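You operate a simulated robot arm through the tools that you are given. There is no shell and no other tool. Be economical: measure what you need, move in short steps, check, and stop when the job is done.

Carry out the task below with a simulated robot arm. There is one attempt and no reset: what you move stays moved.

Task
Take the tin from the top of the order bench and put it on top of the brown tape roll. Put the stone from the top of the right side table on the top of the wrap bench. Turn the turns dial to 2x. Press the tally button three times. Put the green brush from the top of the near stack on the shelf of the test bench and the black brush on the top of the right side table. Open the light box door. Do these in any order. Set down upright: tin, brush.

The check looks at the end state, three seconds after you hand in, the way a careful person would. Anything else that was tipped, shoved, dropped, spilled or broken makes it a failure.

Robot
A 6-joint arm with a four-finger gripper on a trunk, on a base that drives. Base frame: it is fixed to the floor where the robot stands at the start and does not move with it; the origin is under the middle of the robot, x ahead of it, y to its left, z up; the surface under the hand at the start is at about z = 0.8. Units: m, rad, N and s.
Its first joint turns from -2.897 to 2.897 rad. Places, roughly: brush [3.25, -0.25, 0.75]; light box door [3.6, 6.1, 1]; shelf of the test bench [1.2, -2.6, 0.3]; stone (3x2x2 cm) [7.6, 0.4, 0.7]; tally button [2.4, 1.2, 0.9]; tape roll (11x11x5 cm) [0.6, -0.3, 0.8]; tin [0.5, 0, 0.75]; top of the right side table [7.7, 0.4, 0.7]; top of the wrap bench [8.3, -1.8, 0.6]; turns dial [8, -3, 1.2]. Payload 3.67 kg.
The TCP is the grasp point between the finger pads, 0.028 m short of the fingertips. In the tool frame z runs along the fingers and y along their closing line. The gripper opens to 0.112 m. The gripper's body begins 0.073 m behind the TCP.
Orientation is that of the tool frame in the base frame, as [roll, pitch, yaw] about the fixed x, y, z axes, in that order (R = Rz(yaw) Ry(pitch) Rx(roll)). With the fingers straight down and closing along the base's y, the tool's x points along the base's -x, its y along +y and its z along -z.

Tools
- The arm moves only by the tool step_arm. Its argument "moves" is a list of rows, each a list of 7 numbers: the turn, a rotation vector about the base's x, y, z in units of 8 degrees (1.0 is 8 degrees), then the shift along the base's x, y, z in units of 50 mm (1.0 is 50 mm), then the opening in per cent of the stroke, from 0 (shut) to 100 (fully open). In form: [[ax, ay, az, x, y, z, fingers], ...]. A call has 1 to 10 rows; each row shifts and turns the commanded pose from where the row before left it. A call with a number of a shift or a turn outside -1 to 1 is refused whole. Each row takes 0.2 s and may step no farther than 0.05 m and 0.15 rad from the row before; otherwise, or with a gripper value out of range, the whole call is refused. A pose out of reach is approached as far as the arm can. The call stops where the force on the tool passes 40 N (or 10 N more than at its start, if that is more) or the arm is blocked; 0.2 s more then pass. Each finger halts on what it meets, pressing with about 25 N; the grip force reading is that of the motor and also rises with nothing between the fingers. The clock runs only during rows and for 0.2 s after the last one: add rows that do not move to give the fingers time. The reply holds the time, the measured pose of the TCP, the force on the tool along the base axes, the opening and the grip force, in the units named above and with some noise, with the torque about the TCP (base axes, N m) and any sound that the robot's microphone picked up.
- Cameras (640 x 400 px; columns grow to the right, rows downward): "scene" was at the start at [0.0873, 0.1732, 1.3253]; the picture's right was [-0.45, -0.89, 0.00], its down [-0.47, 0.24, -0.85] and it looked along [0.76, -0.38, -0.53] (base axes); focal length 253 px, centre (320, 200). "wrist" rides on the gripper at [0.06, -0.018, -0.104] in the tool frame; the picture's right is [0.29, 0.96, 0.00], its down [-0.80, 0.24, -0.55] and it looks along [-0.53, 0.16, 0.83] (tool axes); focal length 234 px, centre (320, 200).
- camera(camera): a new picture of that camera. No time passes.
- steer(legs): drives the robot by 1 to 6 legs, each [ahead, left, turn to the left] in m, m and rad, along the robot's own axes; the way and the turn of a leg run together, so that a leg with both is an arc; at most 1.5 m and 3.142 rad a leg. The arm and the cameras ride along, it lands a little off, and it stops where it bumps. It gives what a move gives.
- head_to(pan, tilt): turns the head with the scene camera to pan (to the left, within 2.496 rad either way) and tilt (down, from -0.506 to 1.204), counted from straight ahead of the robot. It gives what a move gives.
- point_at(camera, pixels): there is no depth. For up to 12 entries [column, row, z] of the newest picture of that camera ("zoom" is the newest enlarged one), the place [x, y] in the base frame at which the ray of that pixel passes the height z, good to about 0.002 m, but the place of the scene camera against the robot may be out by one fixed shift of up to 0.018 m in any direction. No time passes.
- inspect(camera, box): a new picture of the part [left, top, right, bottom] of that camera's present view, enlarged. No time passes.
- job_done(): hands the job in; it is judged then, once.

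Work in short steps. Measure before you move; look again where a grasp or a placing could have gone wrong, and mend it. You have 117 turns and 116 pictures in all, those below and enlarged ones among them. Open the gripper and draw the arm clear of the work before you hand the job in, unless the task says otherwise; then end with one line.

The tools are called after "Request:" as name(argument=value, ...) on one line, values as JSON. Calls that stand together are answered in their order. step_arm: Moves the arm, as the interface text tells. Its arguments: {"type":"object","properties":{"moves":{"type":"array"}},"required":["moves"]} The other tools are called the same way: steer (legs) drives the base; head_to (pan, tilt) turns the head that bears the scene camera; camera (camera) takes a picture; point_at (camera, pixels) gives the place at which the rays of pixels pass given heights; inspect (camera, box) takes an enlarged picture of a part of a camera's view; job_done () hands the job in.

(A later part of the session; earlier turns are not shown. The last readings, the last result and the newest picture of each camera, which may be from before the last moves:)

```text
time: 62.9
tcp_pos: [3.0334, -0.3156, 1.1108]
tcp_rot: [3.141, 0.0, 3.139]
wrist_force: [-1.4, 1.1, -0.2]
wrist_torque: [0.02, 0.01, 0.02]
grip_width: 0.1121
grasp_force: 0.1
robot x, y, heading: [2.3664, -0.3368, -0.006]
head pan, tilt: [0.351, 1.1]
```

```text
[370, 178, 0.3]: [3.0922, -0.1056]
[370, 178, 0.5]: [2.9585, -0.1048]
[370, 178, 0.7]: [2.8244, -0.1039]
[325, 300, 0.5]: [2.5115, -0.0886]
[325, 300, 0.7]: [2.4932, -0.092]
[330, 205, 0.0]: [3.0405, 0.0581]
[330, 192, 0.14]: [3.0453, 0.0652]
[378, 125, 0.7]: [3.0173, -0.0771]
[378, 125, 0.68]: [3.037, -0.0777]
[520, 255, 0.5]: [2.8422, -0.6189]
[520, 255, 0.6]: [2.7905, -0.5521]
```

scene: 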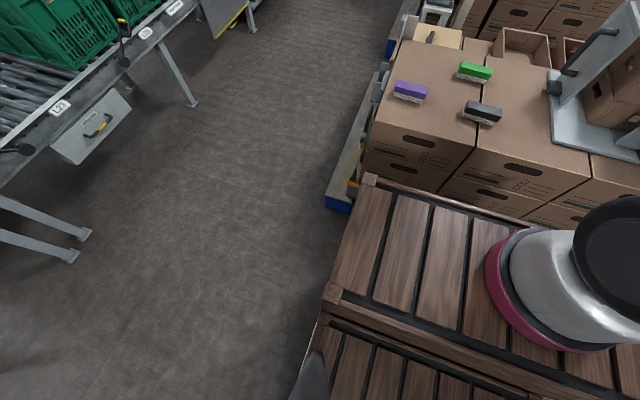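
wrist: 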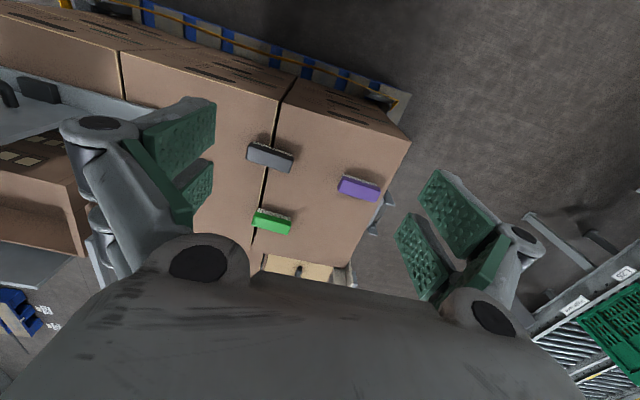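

The platform's front edge is at about x≈2.83 and the pallet and boxes begin at ≈3.02. I creep forward 0.12 m.

Request:
steer(legs=[[0.12, 0, 0]])

Request:
step_arm(moves=[[0, 0, 1, 0.8, 0, 0, 60], [0, 0, 1, 0.8, 0, 0, 60], [0, 0, 1, 0.8, 0, -0.5, 60], [0, 0, 1, 0.8, 0, -0.5, 60], [0, 0, 1, 0.6, 0, -0.5, 60], [0, 0, 1, 0, 0, -0.5, 60], [0, 0, 1, 0, 0, -0.5, 60], [0, 0, 1, 0, 0, -0.5, 60], [0, 0, 1, 0, 0, 0, 60], [0, 0, 1, 0, 0, 0, 60]])

Request:
step_arm(moves=[[0, 0, 1, 0, 0, 0, 60], [0, 0, 0.25, 0, 0, 0, 60], [0, 0, 0, 0, 0, 0, 60]])

Request:
camera(camera="wrist")

```text
time: 64.1
tcp_pos: [3.1541, -0.3151, 1.1102]
tcp_rot: [3.141, -0.001, 3.142]
wrist_force: [-0.2, -0.3, 0.4]
wrist_torque: [0.03, 0.02, 0.02]
grip_width: 0.1121
grasp_force: 0.0
robot x, y, heading: [2.4885, -0.3378, -0.003]
head pan, tilt: [0.351, 1.1]
```

```text
time: 66.3
tcp_pos: [3.3436, -0.3161, 0.9605]
tcp_rot: [-3.141, -0.001, -1.742]
wrist_force: [0.2, 0.5, 0.6]
wrist_torque: [-0.02, 0.01, -0.03]
grip_width: 0.0672
grasp_force: 0.0
robot x, y, heading: [2.4905, -0.338, -0.003]
head pan, tilt: [0.351, 1.1]
```

```text
time: 67.1
tcp_pos: [3.3434, -0.3154, 0.9609]
tcp_rot: [-3.142, 0.001, -1.57]
wrist_force: [-1.0, -0.2, 0.3]
wrist_torque: [0.04, 0.01, 0.04]
grip_width: 0.0673
grasp_force: 0.0
robot x, y, heading: [2.4894, -0.3391, -0.004]
head pan, tilt: [0.351, 1.1]
```

```text
81 pictures are left
```

wrist: 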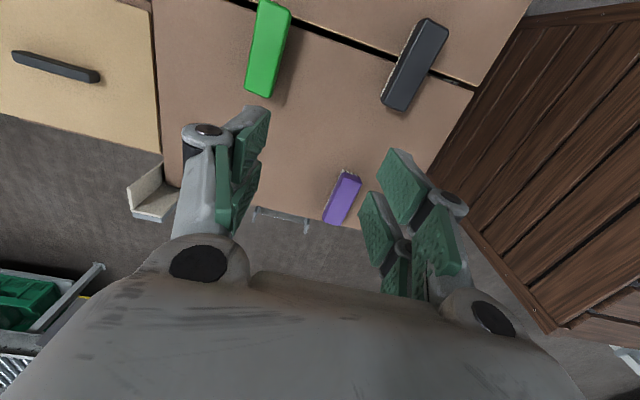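

The green brush spans (270,5)–(262,95). I compute where it is.

Request:
point_at(camera="wrist", pixels=[[268, 48, 0.72], [268, 48, 0.7], [273, 3, 0.72], [260, 95, 0.72], [250, 45, 0.72], [288, 50, 0.72], [415, 65, 0.72], [428, 22, 0.72], [398, 108, 0.72]])

```text
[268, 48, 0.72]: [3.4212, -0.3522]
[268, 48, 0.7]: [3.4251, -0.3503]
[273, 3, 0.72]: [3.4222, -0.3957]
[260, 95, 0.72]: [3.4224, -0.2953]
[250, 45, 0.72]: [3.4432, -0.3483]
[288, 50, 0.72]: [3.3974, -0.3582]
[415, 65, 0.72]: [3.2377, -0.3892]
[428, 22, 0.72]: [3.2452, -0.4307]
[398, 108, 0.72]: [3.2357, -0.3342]
```

The two wrist views disagree slightly on height. I move over the green brush and lower to z≈0.85 for a better fix.

Request:
step_arm(moves=[[0, 0, 0, 0.8, -0.4, 0, 60], [0, 0, 0, 0.7, -0.25, 0, 60], [0, 0, 0, 0, 0, -1, 60], [0, 0, 0, 0, 0, -1, 60], [0, 0, 0, 0, 0, 0, 60]])

Request:
camera(camera="wrist")

```text
time: 68.3
tcp_pos: [3.4176, -0.3473, 0.8603]
tcp_rot: [-3.14, 0.001, -1.572]
wrist_force: [-0.9, -0.9, 0.0]
wrist_torque: [0.03, -0.02, 0.05]
grip_width: 0.0674
grasp_force: 0.1
robot x, y, heading: [2.4914, -0.3359, -0.0]
head pan, tilt: [0.351, 1.1]
```

```text
80 pictures are left
```

wrist: 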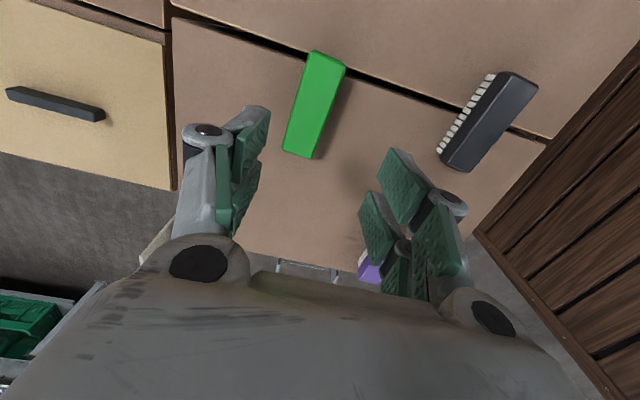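

Request:
point_at(camera="wrist", pixels=[[315, 105, 0.72], [315, 105, 0.7], [315, 105, 0.68], [328, 58, 0.7], [299, 155, 0.7], [296, 100, 0.7], [333, 108, 0.7], [487, 120, 0.7]])

```text
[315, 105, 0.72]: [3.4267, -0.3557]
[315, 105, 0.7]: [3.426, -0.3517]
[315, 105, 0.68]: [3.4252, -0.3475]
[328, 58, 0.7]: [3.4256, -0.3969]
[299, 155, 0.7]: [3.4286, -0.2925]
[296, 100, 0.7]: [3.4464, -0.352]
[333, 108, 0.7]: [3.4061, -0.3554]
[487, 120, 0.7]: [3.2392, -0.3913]
```

The green brush is centred at (3.426,-0.350), 0.104 long along y and 0.04 wide, with its top at ≈0.695. I align, descend to z≈0.688 and close.

Request:
step_arm(moves=[[0, 0, 0, 0.16, -0.06, -0.5, 70], [0, 0, 0, 0, 0, -1, 70], [0, 0, 0, 0, 0, -1, 70], [0, 0, 0, 0, 0, -0.7, 70], [0, 0, 0, 0, 0, -0.2, 70], [0, 0, 0, 0, 0, 0, 70], [0, 0, 0, 0, 0, 0, 15], [0, 0, 0, 0, 0, 0, 15], [0, 0, 0, 0, 0, 0, 15]])

Request:
camera(camera="wrist")

```text
time: 70.3
tcp_pos: [3.4269, -0.3517, 0.6901]
tcp_rot: [-3.141, 0.0, -1.573]
wrist_force: [0.8, 0.0, 1.0]
wrist_torque: [-0.03, -0.01, 0.03]
grip_width: 0.0387
grasp_force: 25.1
robot x, y, heading: [2.4912, -0.3361, -0.003]
head pan, tilt: [0.351, 1.1]
```

```text
79 pictures are left
```

wrist: 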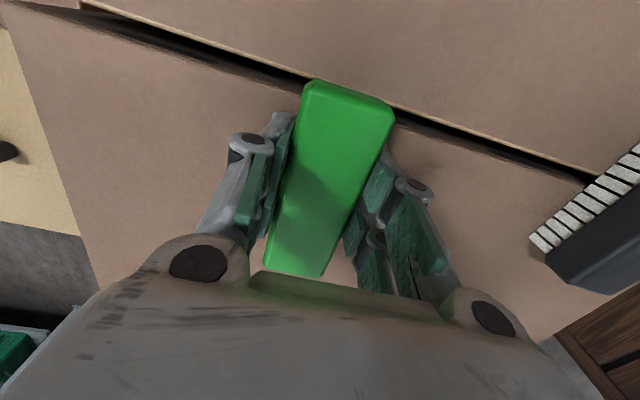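

The green brush is held, but the shelf under the test bench will need a tilted tool with the brush level. I release it here, tilt the tool 36° about the closing axis (tip toward -y), and regrip.

Request:
step_arm(moves=[[0, 0, 0, 0, 0, 0, 75], [0, 0, 0, 0, 0, 0, 75], [-0.9, 0, 0, 0, 0, 0, 75], [-0.9, 0, 0, 0, 0, 0, 75], [-0.9, 0, 0, 0, 0, 0, 75], [-0.9, 0, 0, 0, 0, 0, 75], [-0.9, 0, 0, 0, 0, 0, 75], [0, 0, 0, 0, 0, 0, 75]])

Request:
camera(camera="wrist")

Request:
head_to(pan=-0.1, tilt=0.6)

Request:
camera(camera="scene")

```text
time: 72.1
tcp_pos: [3.4263, -0.3519, 0.6921]
tcp_rot: [-3.14, -0.63, -1.573]
wrist_force: [0.9, -1.2, 0.9]
wrist_torque: [0.0, 0.03, -0.02]
grip_width: 0.0842
grasp_force: 0.0
robot x, y, heading: [2.4855, -0.3393, -0.006]
head pan, tilt: [0.351, 1.1]
```

```text
78 pictures are left
```

wrist: 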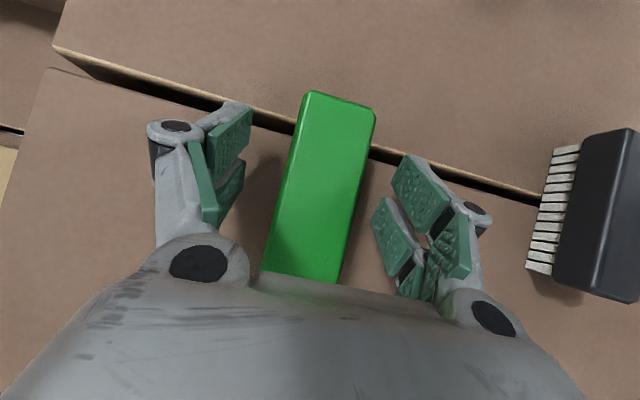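

```text
time: 73.1
tcp_pos: [3.4271, -0.3527, 0.6892]
tcp_rot: [3.14, -0.628, -1.571]
wrist_force: [0.3, -0.5, 0.5]
wrist_torque: [0.02, 0.01, 0.02]
grip_width: 0.0842
grasp_force: 0.1
robot x, y, heading: [2.4902, -0.3359, -0.003]
head pan, tilt: [-0.099, 0.6]
```

```text
77 pictures are left
```

scene: 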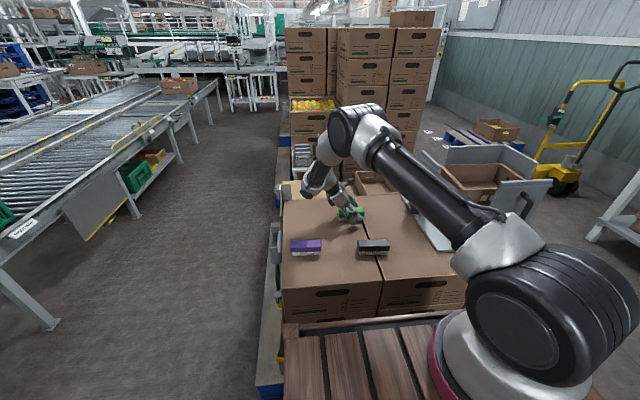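

The tilt works and the brush was not disturbed. I close, lift 0.3 m and check the hold.

Request:
step_arm(moves=[[0, 0, 0, 0, 0, 0, 15], [0, 0, 0, 0, 0, 0, 15], [0, 0, 0, 0, 0, 0, 15], [0, 0, 0, 0, 0, 0.5, 15], [0, 0, 0, 0, 0, 1, 15], [0, 0, 0, 0, 0, 1, 15], [0, 0, 0, 0, 0, 1, 15], [0, 0, 0, 0, 0, 1, 15], [0, 0, 0, 0, 0, 1, 15], [0, 0, 0, -1, 0, 0, 15]])

Request:
step_arm(moves=[[0, 0, 0, -1, 0, 0, 15], [0, 0, 0, -1, 0, 0, 15], [0, 0, 0, -1, 0, 0, 15], [0, 0, 0, -1, 0, 0, 15], [0, 0, 0, -1, 0, 0, 15], [0, 0, 0, 0, 0, 0, 15]])

Request:
camera(camera="wrist")

```text
time: 75.3
tcp_pos: [3.3775, -0.3507, 0.9622]
tcp_rot: [-3.141, -0.629, -1.573]
wrist_force: [1.0, 0.0, -1.4]
wrist_torque: [-0.02, 0.03, -0.02]
grip_width: 0.0394
grasp_force: 25.3
robot x, y, heading: [2.4922, -0.3347, -0.007]
head pan, tilt: [-0.099, 0.6]
```

```text
time: 76.7
tcp_pos: [3.1255, -0.3535, 0.9641]
tcp_rot: [3.141, -0.629, -1.574]
wrist_force: [0.0, 0.1, -1.3]
wrist_torque: [-0.03, 0.03, -0.01]
grip_width: 0.0395
grasp_force: 24.9
robot x, y, heading: [2.4866, -0.3364, -0.008]
head pan, tilt: [-0.099, 0.6]
```

```text
76 pictures are left
```

wrist: 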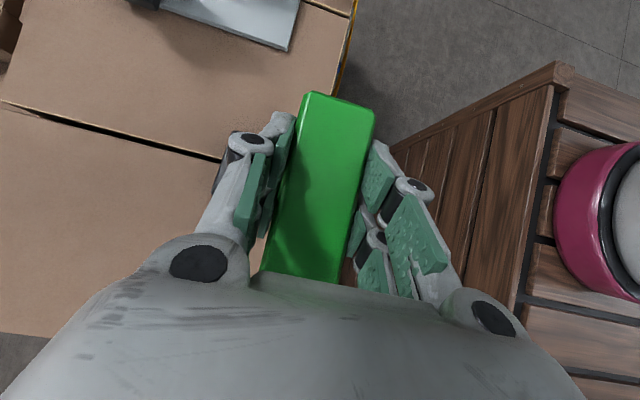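

The hold is firm. I back away, drive to about (1.3,-1.3), turn to face the test bench (-y), and look.

Request:
steer(legs=[[-0.6, 0, 0], [0, -0.95, 0], [-0.55, 0, 0], [0, 0, -1.57]])

Request:
head_to(pan=0.0, tilt=0.7)

Request:
camera(camera="scene")

```text
time: 91.4
tcp_pos: [1.2678, -1.9118, 0.963]
tcp_rot: [3.141, -0.628, 3.108]
wrist_force: [0.9, 0.0, -0.8]
wrist_torque: [0.01, 0.02, -0.02]
grip_width: 0.0391
grasp_force: 24.6
robot x, y, heading: [1.308, -1.2767, -1.603]
head pan, tilt: [-0.099, 0.6]
```

```text
time: 92.0
tcp_pos: [1.2673, -1.9134, 0.9631]
tcp_rot: [3.142, -0.627, 3.109]
wrist_force: [0.4, -0.7, -1.2]
wrist_torque: [-0.02, 0.04, 0.01]
grip_width: 0.0393
grasp_force: 24.8
robot x, y, heading: [1.3022, -1.2799, -1.604]
head pan, tilt: [0.0, 0.7]
```

```text
75 pictures are left
```

scene: 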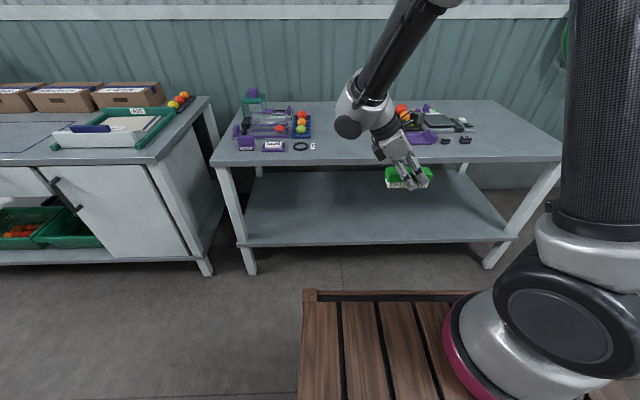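

I measure the bench top's front edge (rows ~160) and the shelf's front (row ~245) and back edge.

Request:
point_at(camera="scene", pixels=[[212, 165, 0.8], [560, 158, 0.8], [212, 165, 0.75], [560, 158, 0.75], [240, 246, 0.3], [515, 238, 0.3], [246, 275, 0.0], [490, 268, 0.0], [380, 241, 0.3], [380, 241, 0.25], [470, 170, 0.3], [255, 178, 0.3]])

```text
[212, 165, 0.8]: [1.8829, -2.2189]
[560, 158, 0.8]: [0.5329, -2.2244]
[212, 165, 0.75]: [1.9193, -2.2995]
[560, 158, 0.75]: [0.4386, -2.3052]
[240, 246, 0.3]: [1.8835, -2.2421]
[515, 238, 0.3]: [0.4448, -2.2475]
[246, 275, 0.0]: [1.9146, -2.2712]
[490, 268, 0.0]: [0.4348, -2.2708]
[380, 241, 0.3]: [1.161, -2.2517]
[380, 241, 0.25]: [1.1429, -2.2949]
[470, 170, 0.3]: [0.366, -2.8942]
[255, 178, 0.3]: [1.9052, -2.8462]
```

The bench top's front edge and shelf front are both at y≈-2.25, with the shelf at ≈0.30. I extend the tool to y≈-2.13 in front of the bench and lower it, then will drive in. First I extend and lower partway.

Request:
step_arm(moves=[[0, 0, 0, 0, -1, 0, 15], [0, 0, 0, 0, -1, 0, 15], [0, 0, 0, 0, -1, 0, 15], [0, 0, 0, 0, -1, 0, 15], [0, 0, 0, 0, -0.3, -0.5, 15], [0, 0, 0, 0, 0, -1, 15], [0, 0, 0, 0, 0, -1, 15], [0, 0, 0, 0, 0, -1, 15], [0, 0, 0, 0, 0, -1, 15], [0, 0, 0, 0, 0, 0, 15]])

Request:
camera(camera="scene")

```text
time: 94.2
tcp_pos: [1.2684, -2.1252, 0.7396]
tcp_rot: [-3.139, -0.628, 3.108]
wrist_force: [-0.5, -0.1, -0.4]
wrist_torque: [0.01, -0.02, 0.01]
grip_width: 0.0394
grasp_force: 25.7
robot x, y, heading: [1.3056, -1.278, -1.601]
head pan, tilt: [0.0, 0.7]
```

```text
74 pictures are left
```

scene: 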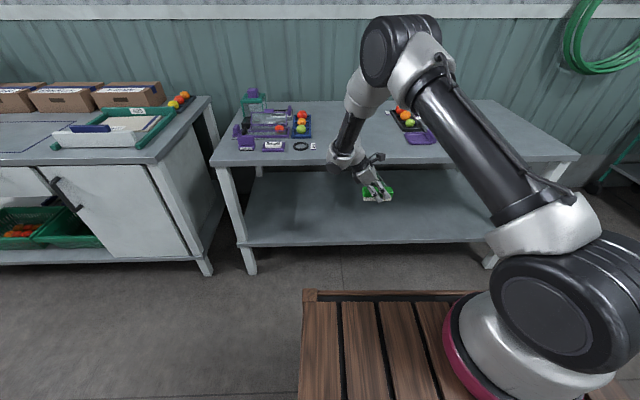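

The elbow stays above the bench. I lower 0.2 m more and look again.

Request:
step_arm(moves=[[0, 0, 0, 0, 0, -1, 15], [0, 0, 0, 0, 0, -1, 15], [0, 0, 0, 0, 0, -1, 15], [0, 0, 0, 0, 0, -1, 15], [0, 0, 0, 0, 0, -1, 15], [0, 0, 0, 0, 0, -1, 15], [0, 0, 0, 0, 0, 0, 15]])

Request:
camera(camera="scene")

Request:
camera(camera="wrist")

```text
time: 95.8
tcp_pos: [1.2695, -2.1294, 0.4393]
tcp_rot: [-3.141, -0.627, 3.109]
wrist_force: [-0.1, 0.6, -1.3]
wrist_torque: [0.0, 0.0, 0.05]
grip_width: 0.0392
grasp_force: 24.9
robot x, y, heading: [1.3025, -1.2786, -1.603]
head pan, tilt: [0.0, 0.7]
```

```text
73 pictures are left
```

scene: 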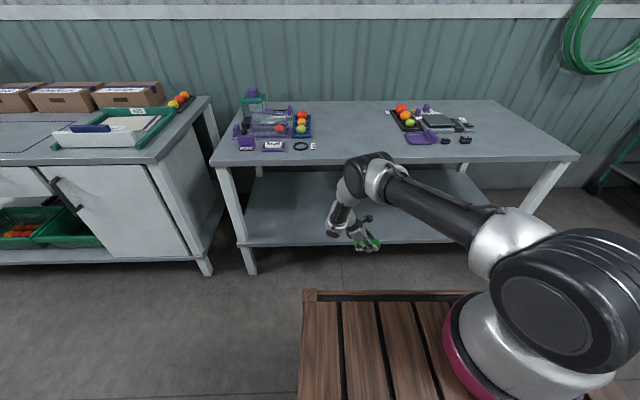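

```text
72 pictures are left
```

wrist: 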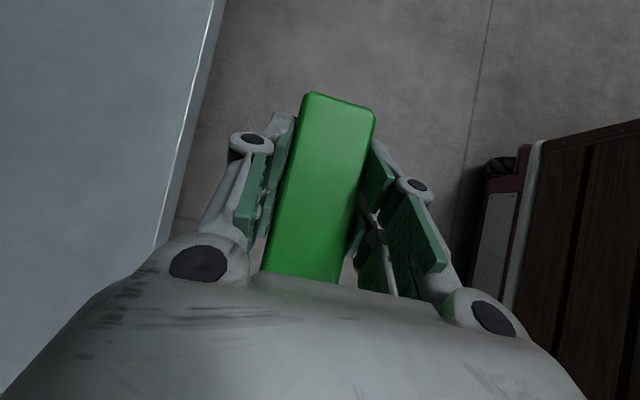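

The wrist view shows the tilt now points along -x, since the base turned -90°. I raise a little and rotate the tool +90° about z so the tilt faces the bench.

Request:
step_arm(moves=[[0, 0, 0, 0, 0, 1, 15], [0, 0, 0, 0, 0, 1, 15], [0, 0, 0, 0, 0, 1, 15], [0, 0, 1, 0, 0, 0, 15], [0, 0, 1, 0, 0, 0, 15], [0, 0, 1, 0, 0, 0, 15], [0, 0, 1, 0, 0, 0, 15], [0, 0, 1, 0, 0, 0, 15], [0, 0, 1, 0, 0, 0, 15], [0, 0, 0, 0, 0, 0, 15]])

Request:
step_arm(moves=[[0, 0, 1, 0, 0, 0, 15], [0, 0, 1, 0, 0, 0, 15], [0, 0, 1, 0, 0, 0, 15], [0, 0, 1, 0, 0, 0, 15], [0, 0, 1, 0, 0, 0, 15], [0, 0, 0.4, 0, 0, 0, 15], [0, 0, 0, 0, 0, 0, 15]])

Request:
camera(camera="scene")

```text
time: 98.0
tcp_pos: [1.2679, -2.1288, 0.5885]
tcp_rot: [-3.141, -0.627, -2.336]
wrist_force: [0.3, -0.3, -1.5]
wrist_torque: [0.01, -0.02, -0.04]
grip_width: 0.0393
grasp_force: 24.9
robot x, y, heading: [1.3046, -1.281, -1.604]
head pan, tilt: [0.0, 0.7]
```

```text
time: 99.6
tcp_pos: [1.3205, -2.1464, 0.5952]
tcp_rot: [3.064, -0.615, -1.582]
wrist_force: [-0.6, 0.6, -0.5]
wrist_torque: [0.0, -0.02, 0.01]
grip_width: 0.0392
grasp_force: 24.8
out of reach, approached as far as the arm can: row 4, 5, 6
robot x, y, heading: [1.3056, -1.277, -1.606]
head pan, tilt: [0.0, 0.7]
```

```text
71 pictures are left
```

scene: 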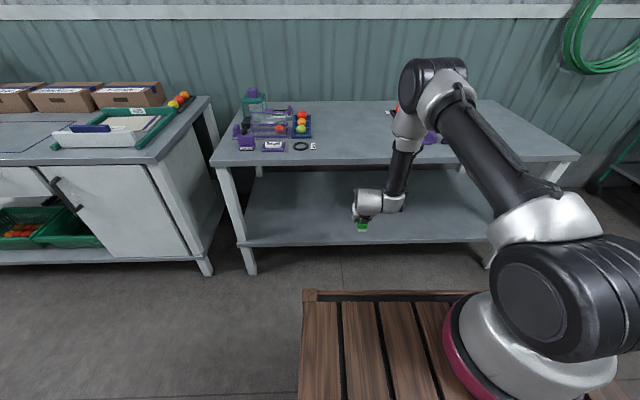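

The last 25° of yaw hits an arm limit. I back the yaw off by 24°, then will turn the base +0.4 rad instead, which rotates the tool along.

Request:
step_arm(moves=[[0, 0, -1, 0, 0, 0, 15], [0, 0, -1, 0, 0, 0, 15], [0, 0, -1, 0, 0, 0, 15], [0, 0, 0, 0, 0, -1, 15], [0, 0, 0, 0, 0, -1, 15], [0, 0, 0, 0, 0, -1, 15], [0, 0, 0, 0, 0, -0.8, 15], [0, 0, 0, 0, 0, 0, 15]])

Request:
camera(camera="scene")

```text
time: 101.4
tcp_pos: [1.3205, -2.1475, 0.4044]
tcp_rot: [3.084, -0.619, -2.001]
wrist_force: [0.0, 0.2, -0.8]
wrist_torque: [0.03, 0.03, 0.01]
grip_width: 0.0396
grasp_force: 25.3
robot x, y, heading: [1.3059, -1.2768, -1.605]
head pan, tilt: [0.0, 0.7]
```

```text
70 pictures are left
```

scene: 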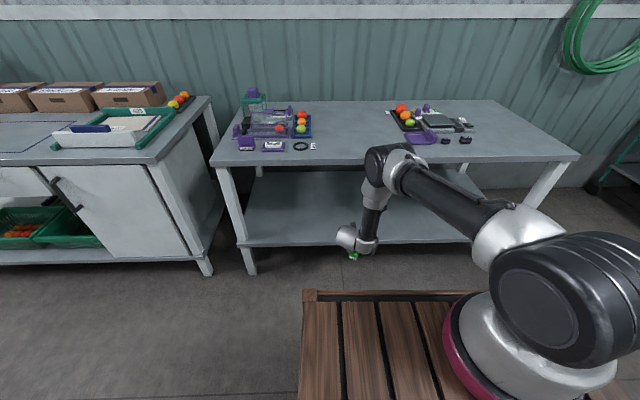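

The arm is low, but its elbow is close over the bench edge, so I will extend the arm rather than drive in. First I turn the base +0.4 rad, shift right, and straighten the small roll error.

Request:
steer(legs=[[0, 0, 0.4], [-0.12, -0.2, 0]])

Request:
step_arm(moves=[[0.0, -0.33, 0.24, 0, 0, 0, 15], [0, 0, 0, 0, 0, 0, 15]])

Request:
head_to(pan=0.0, tilt=0.8)

Request:
camera(camera="scene")

Request:
camera(camera="wrist")

```text
time: 104.4
tcp_pos: [1.4248, -2.03, 0.4033]
tcp_rot: [3.083, -0.62, -1.604]
wrist_force: [-0.2, 0.3, -1.5]
wrist_torque: [-0.02, -0.01, -0.01]
grip_width: 0.0391
grasp_force: 25.3
robot x, y, heading: [1.0782, -1.2328, -1.204]
head pan, tilt: [0.0, 0.7]
```

```text
time: 105.0
tcp_pos: [1.4247, -2.0324, 0.4043]
tcp_rot: [3.141, -0.618, -1.604]
wrist_force: [0.6, 0.4, -0.3]
wrist_torque: [0.0, 0.01, 0.03]
grip_width: 0.0392
grasp_force: 25.1
robot x, y, heading: [1.0717, -1.2363, -1.206]
head pan, tilt: [0.0, 0.7]
```

```text
time: 105.6
tcp_pos: [1.4243, -2.0331, 0.4043]
tcp_rot: [3.141, -0.618, -1.604]
wrist_force: [-0.8, -0.7, -0.2]
wrist_torque: [-0.03, -0.01, -0.03]
grip_width: 0.0391
grasp_force: 25.1
robot x, y, heading: [1.0736, -1.2379, -1.203]
head pan, tilt: [0.0, 0.799]
```

```text
69 pictures are left
```

scene: 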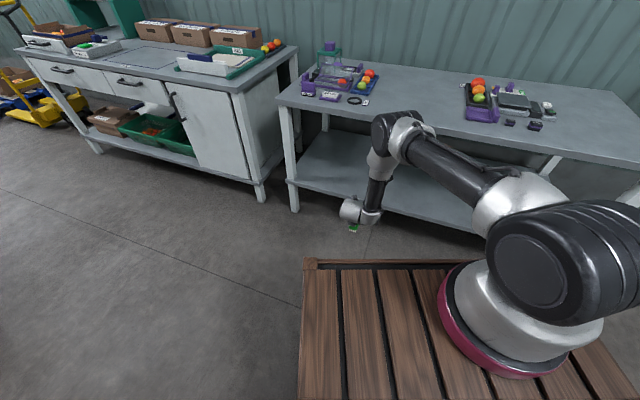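

```text
68 pictures are left
```

wrist: 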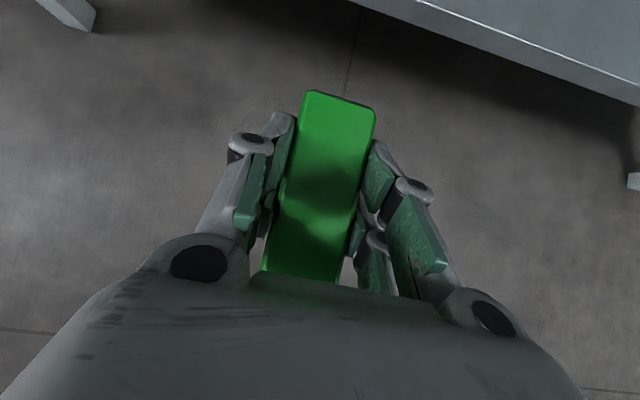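

Orientation is now correct (tilt toward -y, shelf edge at the upper right of the wrist view). I extend 0.15 m toward the bench and watch the elbow.

Request:
step_arm(moves=[[0, 0, 0, 0, -1, 0, 15], [0, 0, 0, 0, -1, 0, 15], [0, 0, 0, 0, -1, 0, 15], [0, 0, 0, 0, 0, 0, 15]])

Request:
camera(camera="scene")

```text
time: 106.6
tcp_pos: [1.4253, -2.1809, 0.4063]
tcp_rot: [-3.141, -0.617, -1.604]
wrist_force: [0.4, 0.2, -0.9]
wrist_torque: [-0.03, 0.01, -0.02]
grip_width: 0.0394
grasp_force: 24.9
robot x, y, heading: [1.0724, -1.2378, -1.208]
head pan, tilt: [0.0, 0.799]
```

```text
67 pictures are left
```

scene: 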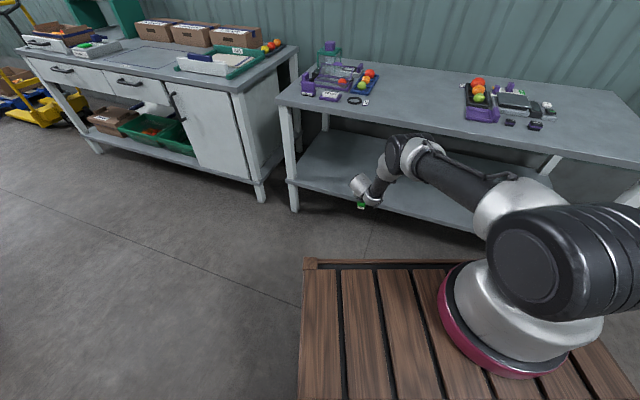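

The elbow drops as the arm straightens and stays in front of the bench. I extend another 0.1 m.

Request:
step_arm(moves=[[0, 0, 0, 0, -1, 0, 15], [0, 0, 0, 0, -1, 0, 15], [0, 0, 0, 0, 0, 0, 15]])

Request:
camera(camera="scene")

Request:
camera(camera="wrist")

```text
time: 107.4
tcp_pos: [1.4177, -2.2497, 0.4226]
tcp_rot: [3.141, -0.617, -1.604]
wrist_force: [-0.5, 0.1, -0.3]
wrist_torque: [-0.01, -0.01, 0.0]
grip_width: 0.0392
grasp_force: 24.8
out of reach, approached as far as the arm can: row 2
robot x, y, heading: [1.0733, -1.2371, -1.21]
head pan, tilt: [0.0, 0.799]
```

```text
66 pictures are left
```

scene: 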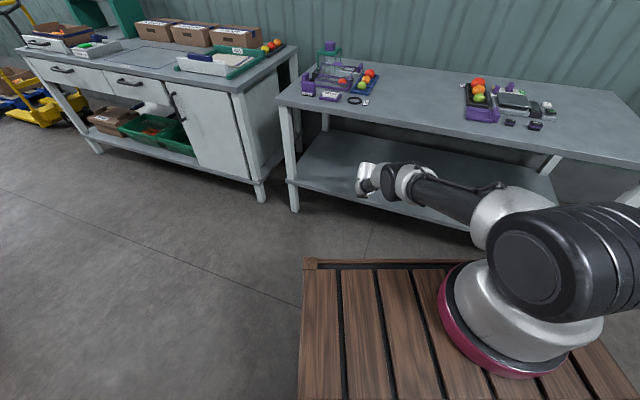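

```text
65 pictures are left
```

wrist: 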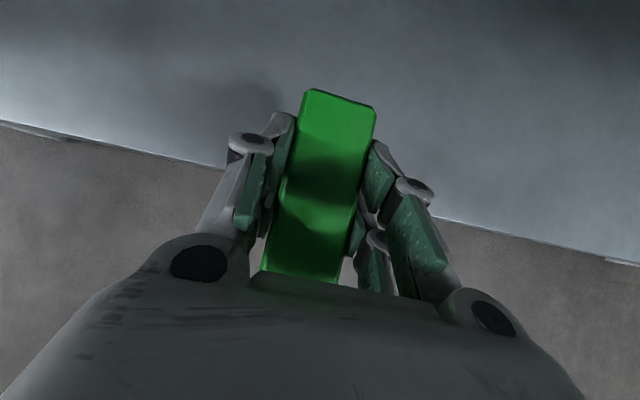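

The arm is now straight and low, so I can drive the base for the rest. I measure the shelf's front edge in the wrist view.

Request:
point_at(camera="wrist", pixels=[[100, 143, 0.3], [200, 166, 0.3], [500, 231, 0.3], [100, 143, 0.33], [500, 231, 0.33]])

Request:
inspect(camera="scene", box=[280, 100, 560, 275])

```text
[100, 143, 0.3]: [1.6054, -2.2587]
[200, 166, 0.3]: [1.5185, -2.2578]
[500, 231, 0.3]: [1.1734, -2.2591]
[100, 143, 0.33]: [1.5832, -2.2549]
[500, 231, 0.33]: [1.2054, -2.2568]
```

```text
2.29 times, centred on (420, 188) of scene
```

zoom: 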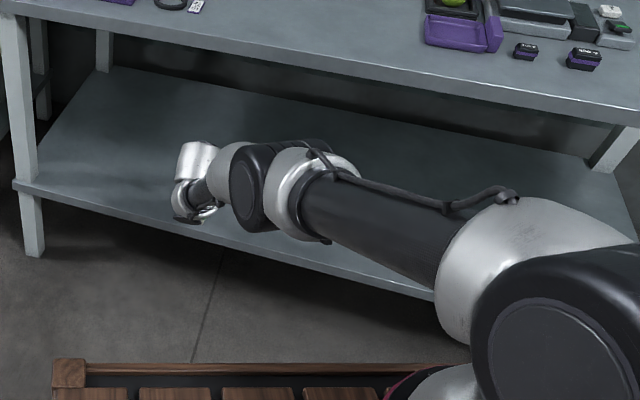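

The shelf front is at y=-2.258 and the brush centre at -2.250. I drive 0.11 m straight toward -y so the brush is fully over the shelf.

Request:
steer(legs=[[0.103, -0.039, 0]])

Request:
camera(camera="wrist")

Request:
camera(camera="scene")

```text
time: 108.6
tcp_pos: [1.4174, -2.3619, 0.4225]
tcp_rot: [-3.141, -0.619, -1.606]
wrist_force: [0.1, -0.7, -1.2]
wrist_torque: [0.0, -0.03, -0.02]
grip_width: 0.0391
grasp_force: 25.3
robot x, y, heading: [1.0749, -1.3496, -1.212]
head pan, tilt: [0.0, 0.799]
```

```text
63 pictures are left
```

wrist: 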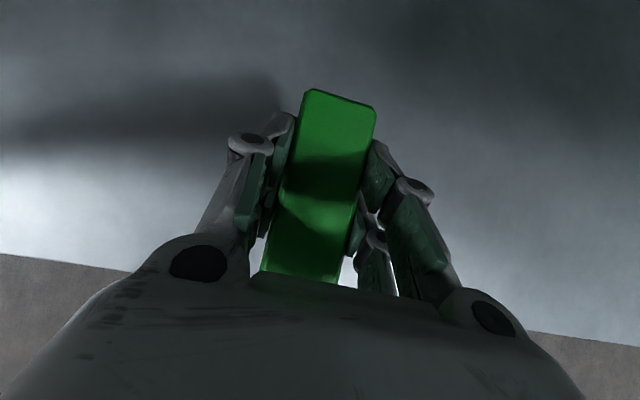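

```text
62 pictures are left
```

scene: 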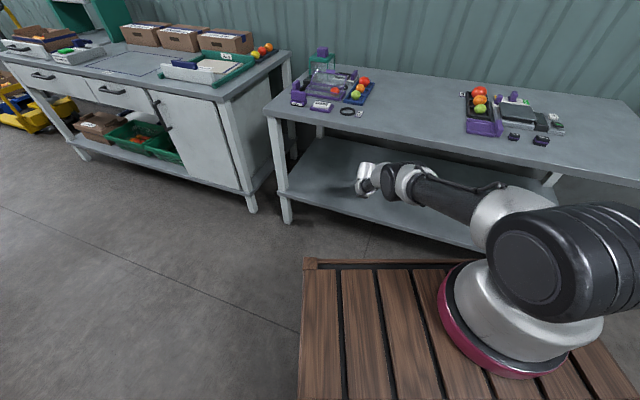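

The brush is well over the shelf. I lower in small steps, easing back 2 cm since the arm is stretched.

Request:
step_arm(moves=[[0, 0, 0, 0, 0.3, -0.4, 15], [0, 0, 0, 0, 0.15, -0.4, 15], [0, 0, 0, 0, 0, -0.2, 15], [0, 0, 0, 0, 0, -0.1, 15], [0, 0, 0, 0, 0, 0, 15]])

Request:
camera(camera="wrist")

```text
time: 109.8
tcp_pos: [1.4122, -2.3296, 0.3766]
tcp_rot: [-3.141, -0.617, -1.605]
wrist_force: [0.2, 0.7, -0.9]
wrist_torque: [0.02, 0.01, -0.01]
grip_width: 0.0393
grasp_force: 25.1
out of reach, approached as far as the arm can: row 2, 3, 4
robot x, y, heading: [1.0746, -1.3459, -1.204]
head pan, tilt: [0.0, 0.799]
```

```text
61 pictures are left
```

wrist: 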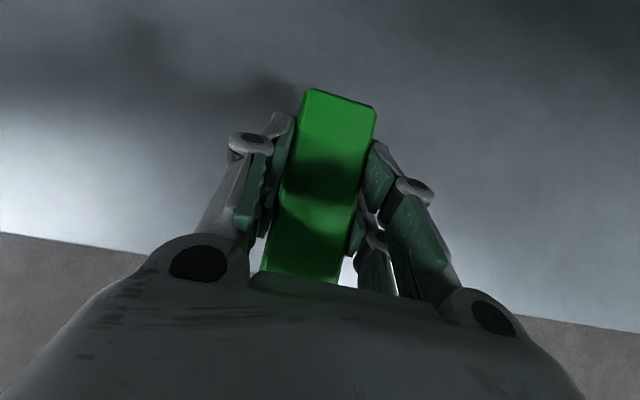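

I am still out of reach downward. I drive 0.05 m nearer, then ease the arm back and lower.

Request:
steer(legs=[[0.05, -0.019, 0]])

Request:
step_arm(moves=[[0, 0, 0, 0, 0.8, 0, 15], [0, 0, 0, 0, 0, -0.3, 15], [0, 0, 0, 0, 0, -0.2, 15], [0, 0, 0, 0, 0, 0, 15]])

Request:
camera(camera="wrist")

```text
time: 110.8
tcp_pos: [1.4133, -2.3829, 0.3763]
tcp_rot: [3.141, -0.62, -1.604]
wrist_force: [0.2, -0.4, -1.3]
wrist_torque: [0.01, 0.01, -0.01]
grip_width: 0.0393
grasp_force: 24.7
robot x, y, heading: [1.0732, -1.3997, -1.207]
head pan, tilt: [0.0, 0.799]
```

```text
time: 111.8
tcp_pos: [1.4126, -2.3463, 0.3505]
tcp_rot: [-3.141, -0.618, -1.604]
wrist_force: [0.7, -0.7, -1.4]
wrist_torque: [-0.01, -0.01, -0.01]
grip_width: 0.0395
grasp_force: 25.1
robot x, y, heading: [1.0721, -1.3981, -1.205]
head pan, tilt: [0.0, 0.799]
```

```text
60 pictures are left
```

wrist: 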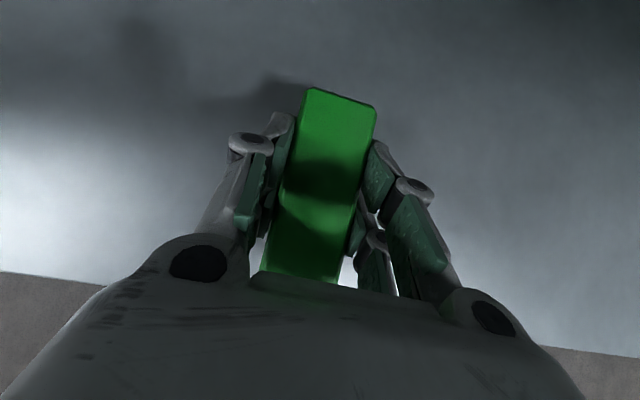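

Now z=0.350 with no contact yet. I go on in 2–3 mm steps.

Request:
step_arm(moves=[[0, 0, 0, 0, 0, -0.08, 15], [0, 0, 0, 0, 0, 0, 15]])

Request:
step_arm(moves=[[0, 0, 0, 0, 0, -0.06, 15], [0, 0, 0, 0, 0, 0, 15]])

Request:
step_arm(moves=[[0, 0, 0, 0, 0, -0.05, 15], [0, 0, 0, 0, 0, 0, 15]])

Request:
step_arm(moves=[[0, 0, 0, 0, 0, -0.05, 15], [0, 0, 0, 0, 0, 0, 15]])

```text
time: 112.4
tcp_pos: [1.4136, -2.345, 0.3471]
tcp_rot: [-3.141, -0.618, -1.605]
wrist_force: [-0.1, -0.2, 0.2]
wrist_torque: [-0.04, 0.01, -0.01]
grip_width: 0.0393
grasp_force: 26.2
robot x, y, heading: [1.0728, -1.4015, -1.208]
head pan, tilt: [0.0, 0.799]
```

```text
time: 113.0
tcp_pos: [1.4136, -2.345, 0.345]
tcp_rot: [-3.14, -0.616, -1.603]
wrist_force: [-0.5, -0.2, -0.9]
wrist_torque: [0.03, 0.03, -0.02]
grip_width: 0.0391
grasp_force: 24.9
robot x, y, heading: [1.0721, -1.4015, -1.205]
head pan, tilt: [0.0, 0.799]
```

```text
time: 113.6
tcp_pos: [1.4136, -2.3452, 0.3427]
tcp_rot: [3.139, -0.619, -1.604]
wrist_force: [0.8, 0.3, -0.4]
wrist_torque: [-0.01, -0.01, -0.03]
grip_width: 0.0397
grasp_force: 25.4
robot x, y, heading: [1.0768, -1.402, -1.202]
head pan, tilt: [0.0, 0.799]
```

```text
time: 114.2
tcp_pos: [1.4127, -2.344, 0.3401]
tcp_rot: [3.141, -0.621, -1.604]
wrist_force: [-0.2, -0.1, -0.4]
wrist_torque: [-0.03, 0.0, -0.06]
grip_width: 0.0392
grasp_force: 25.1
robot x, y, heading: [1.074, -1.4024, -1.201]
head pan, tilt: [0.0, 0.799]
```

Still free; I continue down.

Request:
step_arm(moves=[[0, 0, 0, 0, 0, -0.06, 15], [0, 0, 0, 0, 0, 0, 15]])

Request:
step_arm(moves=[[0, 0, 0, 0, 0, -0.06, 15], [0, 0, 0, 0, 0, 0, 15]])

Request:
step_arm(moves=[[0, 0, 0, 0, 0, -0.06, 15], [0, 0, 0, 0, 0, 0, 15]])

Request:
step_arm(moves=[[0, 0, 0, 0, 0, -0.06, 15], [0, 0, 0, 0, 0, 0, 15]])

Request:
camera(camera="wrist")

```text
time: 114.8
tcp_pos: [1.412, -2.3421, 0.3373]
tcp_rot: [3.141, -0.618, -1.604]
wrist_force: [0.1, -0.6, -0.5]
wrist_torque: [0.0, -0.02, 0.0]
grip_width: 0.0395
grasp_force: 25.2
robot x, y, heading: [1.0727, -1.4021, -1.211]
head pan, tilt: [0.0, 0.799]
```

```text
time: 115.4
tcp_pos: [1.4108, -2.3419, 0.3371]
tcp_rot: [-3.141, -0.62, -1.605]
wrist_force: [0.2, 0.6, 0.5]
wrist_torque: [-0.11, 0.0, 0.03]
grip_width: 0.0393
grasp_force: 24.7
out of reach, approached as far as the arm can: row 1
robot x, y, heading: [1.0728, -1.4019, -1.204]
head pan, tilt: [0.0, 0.799]
```

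```text
time: 116.0
tcp_pos: [1.4118, -2.3414, 0.3365]
tcp_rot: [-3.14, -0.62, -1.604]
wrist_force: [2.1, -1.1, 8.5]
wrist_torque: [-0.21, -0.2, 0.0]
grip_width: 0.0391
grasp_force: 24.8
robot x, y, heading: [1.0755, -1.397, -1.205]
head pan, tilt: [0.0, 0.799]
```

```text
time: 116.6
tcp_pos: [1.4097, -2.3409, 0.3361]
tcp_rot: [-3.14, -0.623, -1.603]
wrist_force: [3.3, -8.1, 19.8]
wrist_torque: [-0.28, -0.12, 0.0]
grip_width: 0.0396
grasp_force: 25.1
out of reach, approached as far as the arm can: row 1
robot x, y, heading: [1.0752, -1.402, -1.206]
head pan, tilt: [0.0, 0.799]
```

```text
59 pictures are left
```

wrist: 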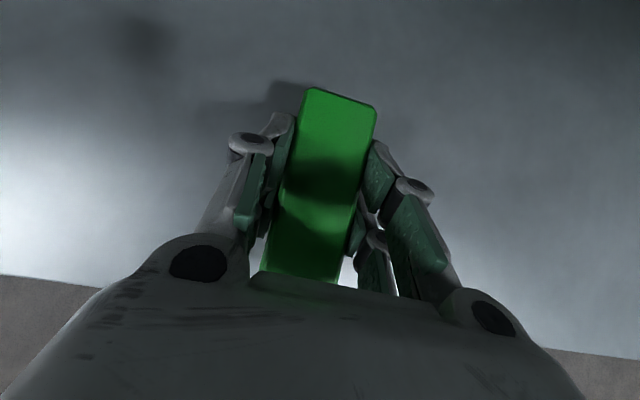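

Contact (fz 20 N at z≈0.336). I open, then withdraw along the tool axis.

Request:
step_arm(moves=[[0, 0, 0, 0, 0, 0.02, 15], [0, 0, 0, 0, 0, 0, 50], [0, 0, 0, 0, 0, 0, 75], [0, 0, 0, 0, 0, 0, 75], [0, 0, 0, 0, 0.29, 0.4, 75], [0, 0, 0, 0, 0.29, 0.4, 75], [0, 0, 0, 0, 0.58, 0.6, 75], [0, 0, 0, 0, 0, 0, 75]])

Request:
camera(camera="wrist")

```text
time: 118.4
tcp_pos: [1.4089, -2.2816, 0.4064]
tcp_rot: [3.141, -0.618, -1.604]
wrist_force: [-0.2, -0.2, 0.1]
wrist_torque: [0.0, 0.03, 0.0]
grip_width: 0.0842
grasp_force: 0.0
robot x, y, heading: [1.0769, -1.399, -1.206]
head pan, tilt: [0.0, 0.799]
```

```text
58 pictures are left
```

wrist: 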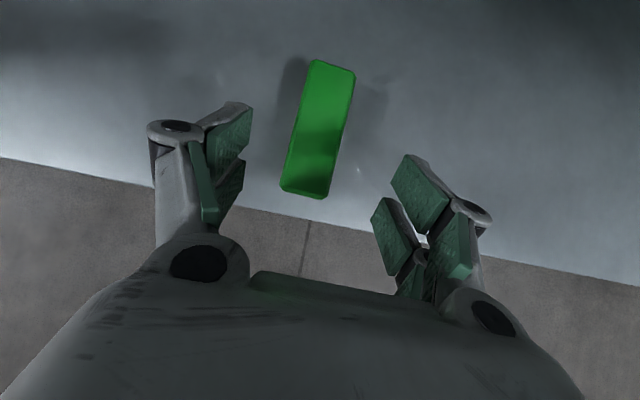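

The green brush stands level on the shelf. I back the base straight off, then raise and level the tool.

Request:
steer(legs=[[-0.23, 0.09, 0]])

Request:
step_arm(moves=[[0, 0, 0, 0, 0.3, 0.9, 75], [0, 0, 0, 0, 0.3, 0.9, 75], [0, 0, 0, 0, 0.3, 0.9, 75], [0, 0, 0, 0, 0, 1, 75], [0, 0, 0, 0, 0, 1, 75], [0, 0, 0, 0, 0, 1, 75], [0, 0, 0, 0, 0, 1, 75], [0, 0, 0, 0, 0, 1, 75], [0, 0, 0, 0, 0, 1, 75], [0, 0, 0, 0, 0, 1, 75]])

Request:
step_arm(moves=[[0, 0, -1, 0, 0, 1, 75], [0, 0, -1, 0, 0, 1, 75], [0, 0, -1, 0, 0, 0, 75], [0, 0, -1, 0, 0, 0, 75], [0, 0, -1, 0, 0, 0, 75], [0, 0, -1, 0, 0, 0, 75], [0, 0, -1, 0, 0, 0, 75], [0, 0, -1, 0, 0, 0, 75], [0, 0, -0.4, 0, 0, 0, 75], [0, 0, 0, 0, 0, 0, 75]])

Request:
camera(camera="scene")

```text
time: 120.2
tcp_pos: [1.4086, -2.0292, 0.406]
tcp_rot: [-3.141, -0.619, -1.604]
wrist_force: [0.2, -0.7, -0.5]
wrist_torque: [0.02, 0.0, 0.01]
grip_width: 0.0838
grasp_force: 0.1
robot x, y, heading: [1.0725, -1.1489, -1.206]
head pan, tilt: [0.0, 0.799]
```

```text
time: 122.4
tcp_pos: [1.4102, -1.9851, 0.8923]
tcp_rot: [-3.141, -0.618, -1.603]
wrist_force: [0.1, -0.3, -0.5]
wrist_torque: [0.0, -0.01, 0.01]
grip_width: 0.0839
grasp_force: 0.0
robot x, y, heading: [1.0726, -1.1506, -1.206]
head pan, tilt: [0.0, 0.799]
```

```text
time: 124.6
tcp_pos: [1.4089, -1.9855, 0.9909]
tcp_rot: [3.14, -0.617, -2.779]
wrist_force: [-0.1, 0.4, -0.6]
wrist_torque: [0.0, -0.02, 0.0]
grip_width: 0.084
grasp_force: 0.0
robot x, y, heading: [1.0756, -1.1477, -1.205]
head pan, tilt: [0.0, 0.799]
```

```text
57 pictures are left
```

scene: 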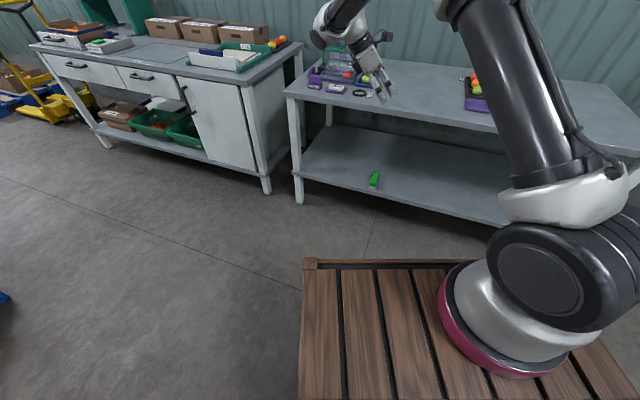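

The green brush is on the shelf. I level the tool and drive back to the stack: turn to heading 0, ahead, left, then ahead.

Request:
step_arm(moves=[[0.312, -0.827, 0, 0, 0, 0, 75], [0.312, -0.827, 0, 0, 0, 0, 75], [0.312, -0.827, 0, 0, 0, 0, 75], [0.312, -0.827, 0, 0, 0, 0, 75], [0.312, -0.827, 0, 0, 0, 0, 75], [0, 0, 0, 0, 0, 0, 75]])

Request:
steer(legs=[[0, 0, 1.206], [0.8, 0, 0], [0, 0.8, 0], [0.55, 0, 0]])

Request:
camera(camera="wrist")

```text
time: 126.0
tcp_pos: [1.41, -1.9855, 0.9918]
tcp_rot: [-3.139, 0.0, -2.776]
wrist_force: [-1.2, -0.8, 0.4]
wrist_torque: [0.0, 0.03, 0.05]
grip_width: 0.0841
grasp_force: 0.0
robot x, y, heading: [1.0753, -1.1475, -1.197]
head pan, tilt: [0.0, 0.799]
```

```text
time: 139.9
tcp_pos: [3.3199, -0.3517, 0.9909]
tcp_rot: [-3.14, -0.002, -1.585]
wrist_force: [0.4, -0.3, 0.9]
wrist_torque: [0.03, 0.01, -0.03]
grip_width: 0.0841
grasp_force: 0.1
robot x, y, heading: [2.4181, -0.3588, -0.011]
head pan, tilt: [0.0, 0.799]
```

```text
56 pictures are left
```

wrist: 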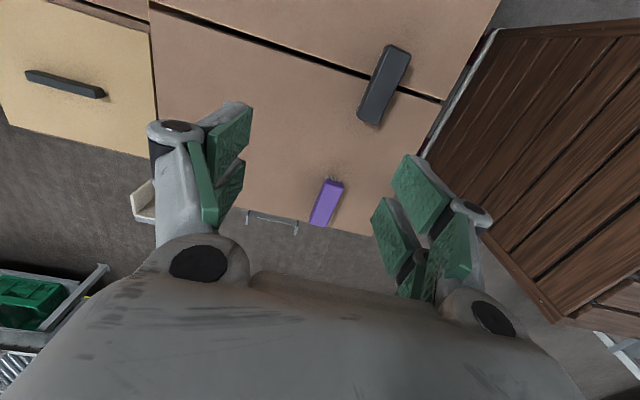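

The black brush is at wrist (385,85). I compute its place.

Request:
point_at(camera="wrist", pixels=[[386, 83, 0.695], [396, 48, 0.695], [374, 122, 0.695]])

```text
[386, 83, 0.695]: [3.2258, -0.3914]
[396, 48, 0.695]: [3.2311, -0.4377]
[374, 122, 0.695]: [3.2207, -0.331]
```

I move over the black brush, yaw +6°, and lower to z≈0.84 for a check.

Request:
step_arm(moves=[[0, 0, 0.77, -0.9, -0.35, 0, 75], [0, 0, 0, -0.98, -0.44, 0, 75], [0, 0, 0, 0, 0, -1, 75], [0, 0, 0, 0, 0, -1, 75], [0, 0, 0, 0, 0, -1, 75], [0, 0, 0, 0, 0, 0, 75]])

Request:
camera(camera="wrist")

```text
refused: row 2 steps farther than a row can; nothing moved
```

```text
55 pictures are left
```

wrist: 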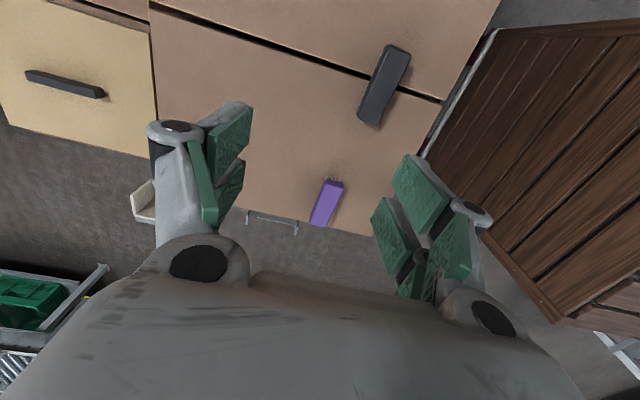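

A row was too long; I split it.

Request:
step_arm(moves=[[0, 0, 0.77, -0.7, -0.3, 0, 75], [0, 0, 0, -0.7, -0.3, 0, 75], [0, 0, 0, -0.48, -0.2, 0, 75], [0, 0, 0, 0, 0, -1, 75], [0, 0, 0, 0, 0, -1, 75], [0, 0, 0, 0, 0, -1, 75], [0, 0, 0, 0, 0, 0, 75]])

Request:
camera(camera="wrist")

Request:
point_at(camera="wrist", pixels=[[315, 95, 0.695], [315, 100, 0.695], [315, 105, 0.695], [300, 100, 0.695], [330, 100, 0.695]])

```text
time: 141.5
tcp_pos: [3.2259, -0.3932, 0.8399]
tcp_rot: [-3.138, 0.001, -1.477]
wrist_force: [-0.7, 0.4, -0.3]
wrist_torque: [0.0, -0.01, 0.01]
grip_width: 0.084
grasp_force: 0.0
robot x, y, heading: [2.4166, -0.3588, -0.015]
head pan, tilt: [0.0, 0.799]
```

```text
54 pictures are left
```

wrist: 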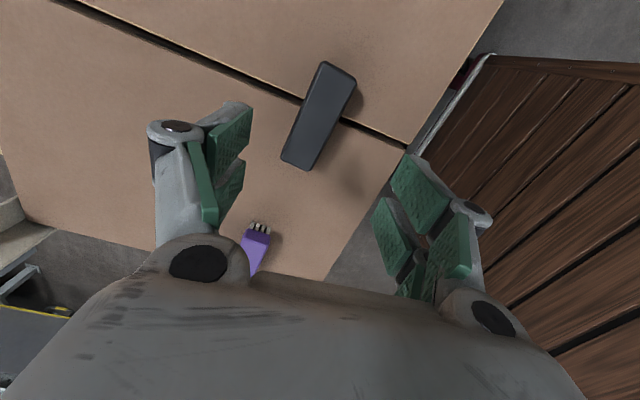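

```text
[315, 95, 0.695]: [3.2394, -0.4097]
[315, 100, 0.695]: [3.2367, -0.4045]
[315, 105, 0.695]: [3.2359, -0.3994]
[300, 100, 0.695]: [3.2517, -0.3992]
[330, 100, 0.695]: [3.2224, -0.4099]
```

Request:
point_at(camera="wrist", pixels=[[320, 116, 0.695], [339, 67, 0.695], [297, 164, 0.695], [302, 110, 0.695], [338, 120, 0.695]])

```text
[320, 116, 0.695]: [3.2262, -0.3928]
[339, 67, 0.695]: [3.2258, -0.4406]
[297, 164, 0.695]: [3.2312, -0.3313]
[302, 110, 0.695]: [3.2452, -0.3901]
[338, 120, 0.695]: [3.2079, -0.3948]
```

The centre is aligned; the yaw estimate falls between the two, so I turn back 3°, descend to z≈0.69 and grip.

Request:
step_arm(moves=[[0, 0, -0.35, 0, 0, -1, 75], [0, 0, 0, 0, 0, -1, 75], [0, 0, 0, 0, 0, -0.8, 75], [0, 0, 0, 0, 0, -0.2, 75], [0, 0, 0, 0, 0, 0, 75], [0, 0, 0, 0, 0, 0, 15], [0, 0, 0, 0, 0, 0, 15], [0, 0, 0, 0, 0, 0, 15]])

Request:
step_arm(moves=[[0, 0, 0, 0, 0, 0.5, 15], [0, 0, 0, 0, 0, 1, 15], [0, 0, 0, 0, 0, 1, 15], [0, 0, 0, 0, 0, 1, 15], [0, 0, 0, 0, 0, 1, 15], [0, 0, 0, -1, 0, 0.2, 15], [0, 0, 0, -1, 0, 0, 15], [0, 0, 0, 0, 0, 0, 15]])

Request:
camera(camera="wrist")

```text
time: 143.3
tcp_pos: [3.2262, -0.3924, 0.6909]
tcp_rot: [-3.139, -0.002, -1.525]
wrist_force: [-0.1, -0.1, 0.2]
wrist_torque: [0.05, -0.01, 0.03]
grip_width: 0.039
grasp_force: 25.4
robot x, y, heading: [2.4196, -0.3551, -0.015]
head pan, tilt: [0.0, 0.799]
```

```text
refused: row 6 steps farther than a row can; nothing moved
```

```text
53 pictures are left
```

wrist: 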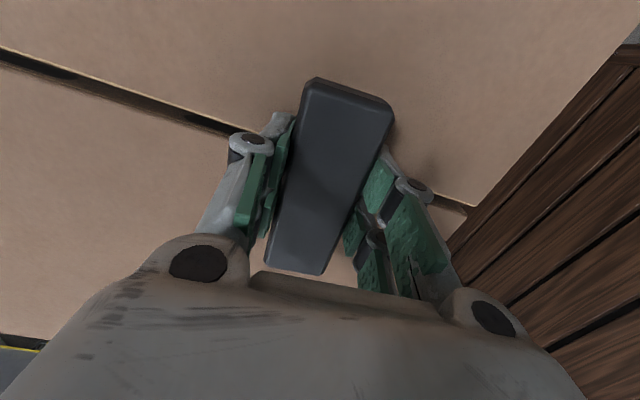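

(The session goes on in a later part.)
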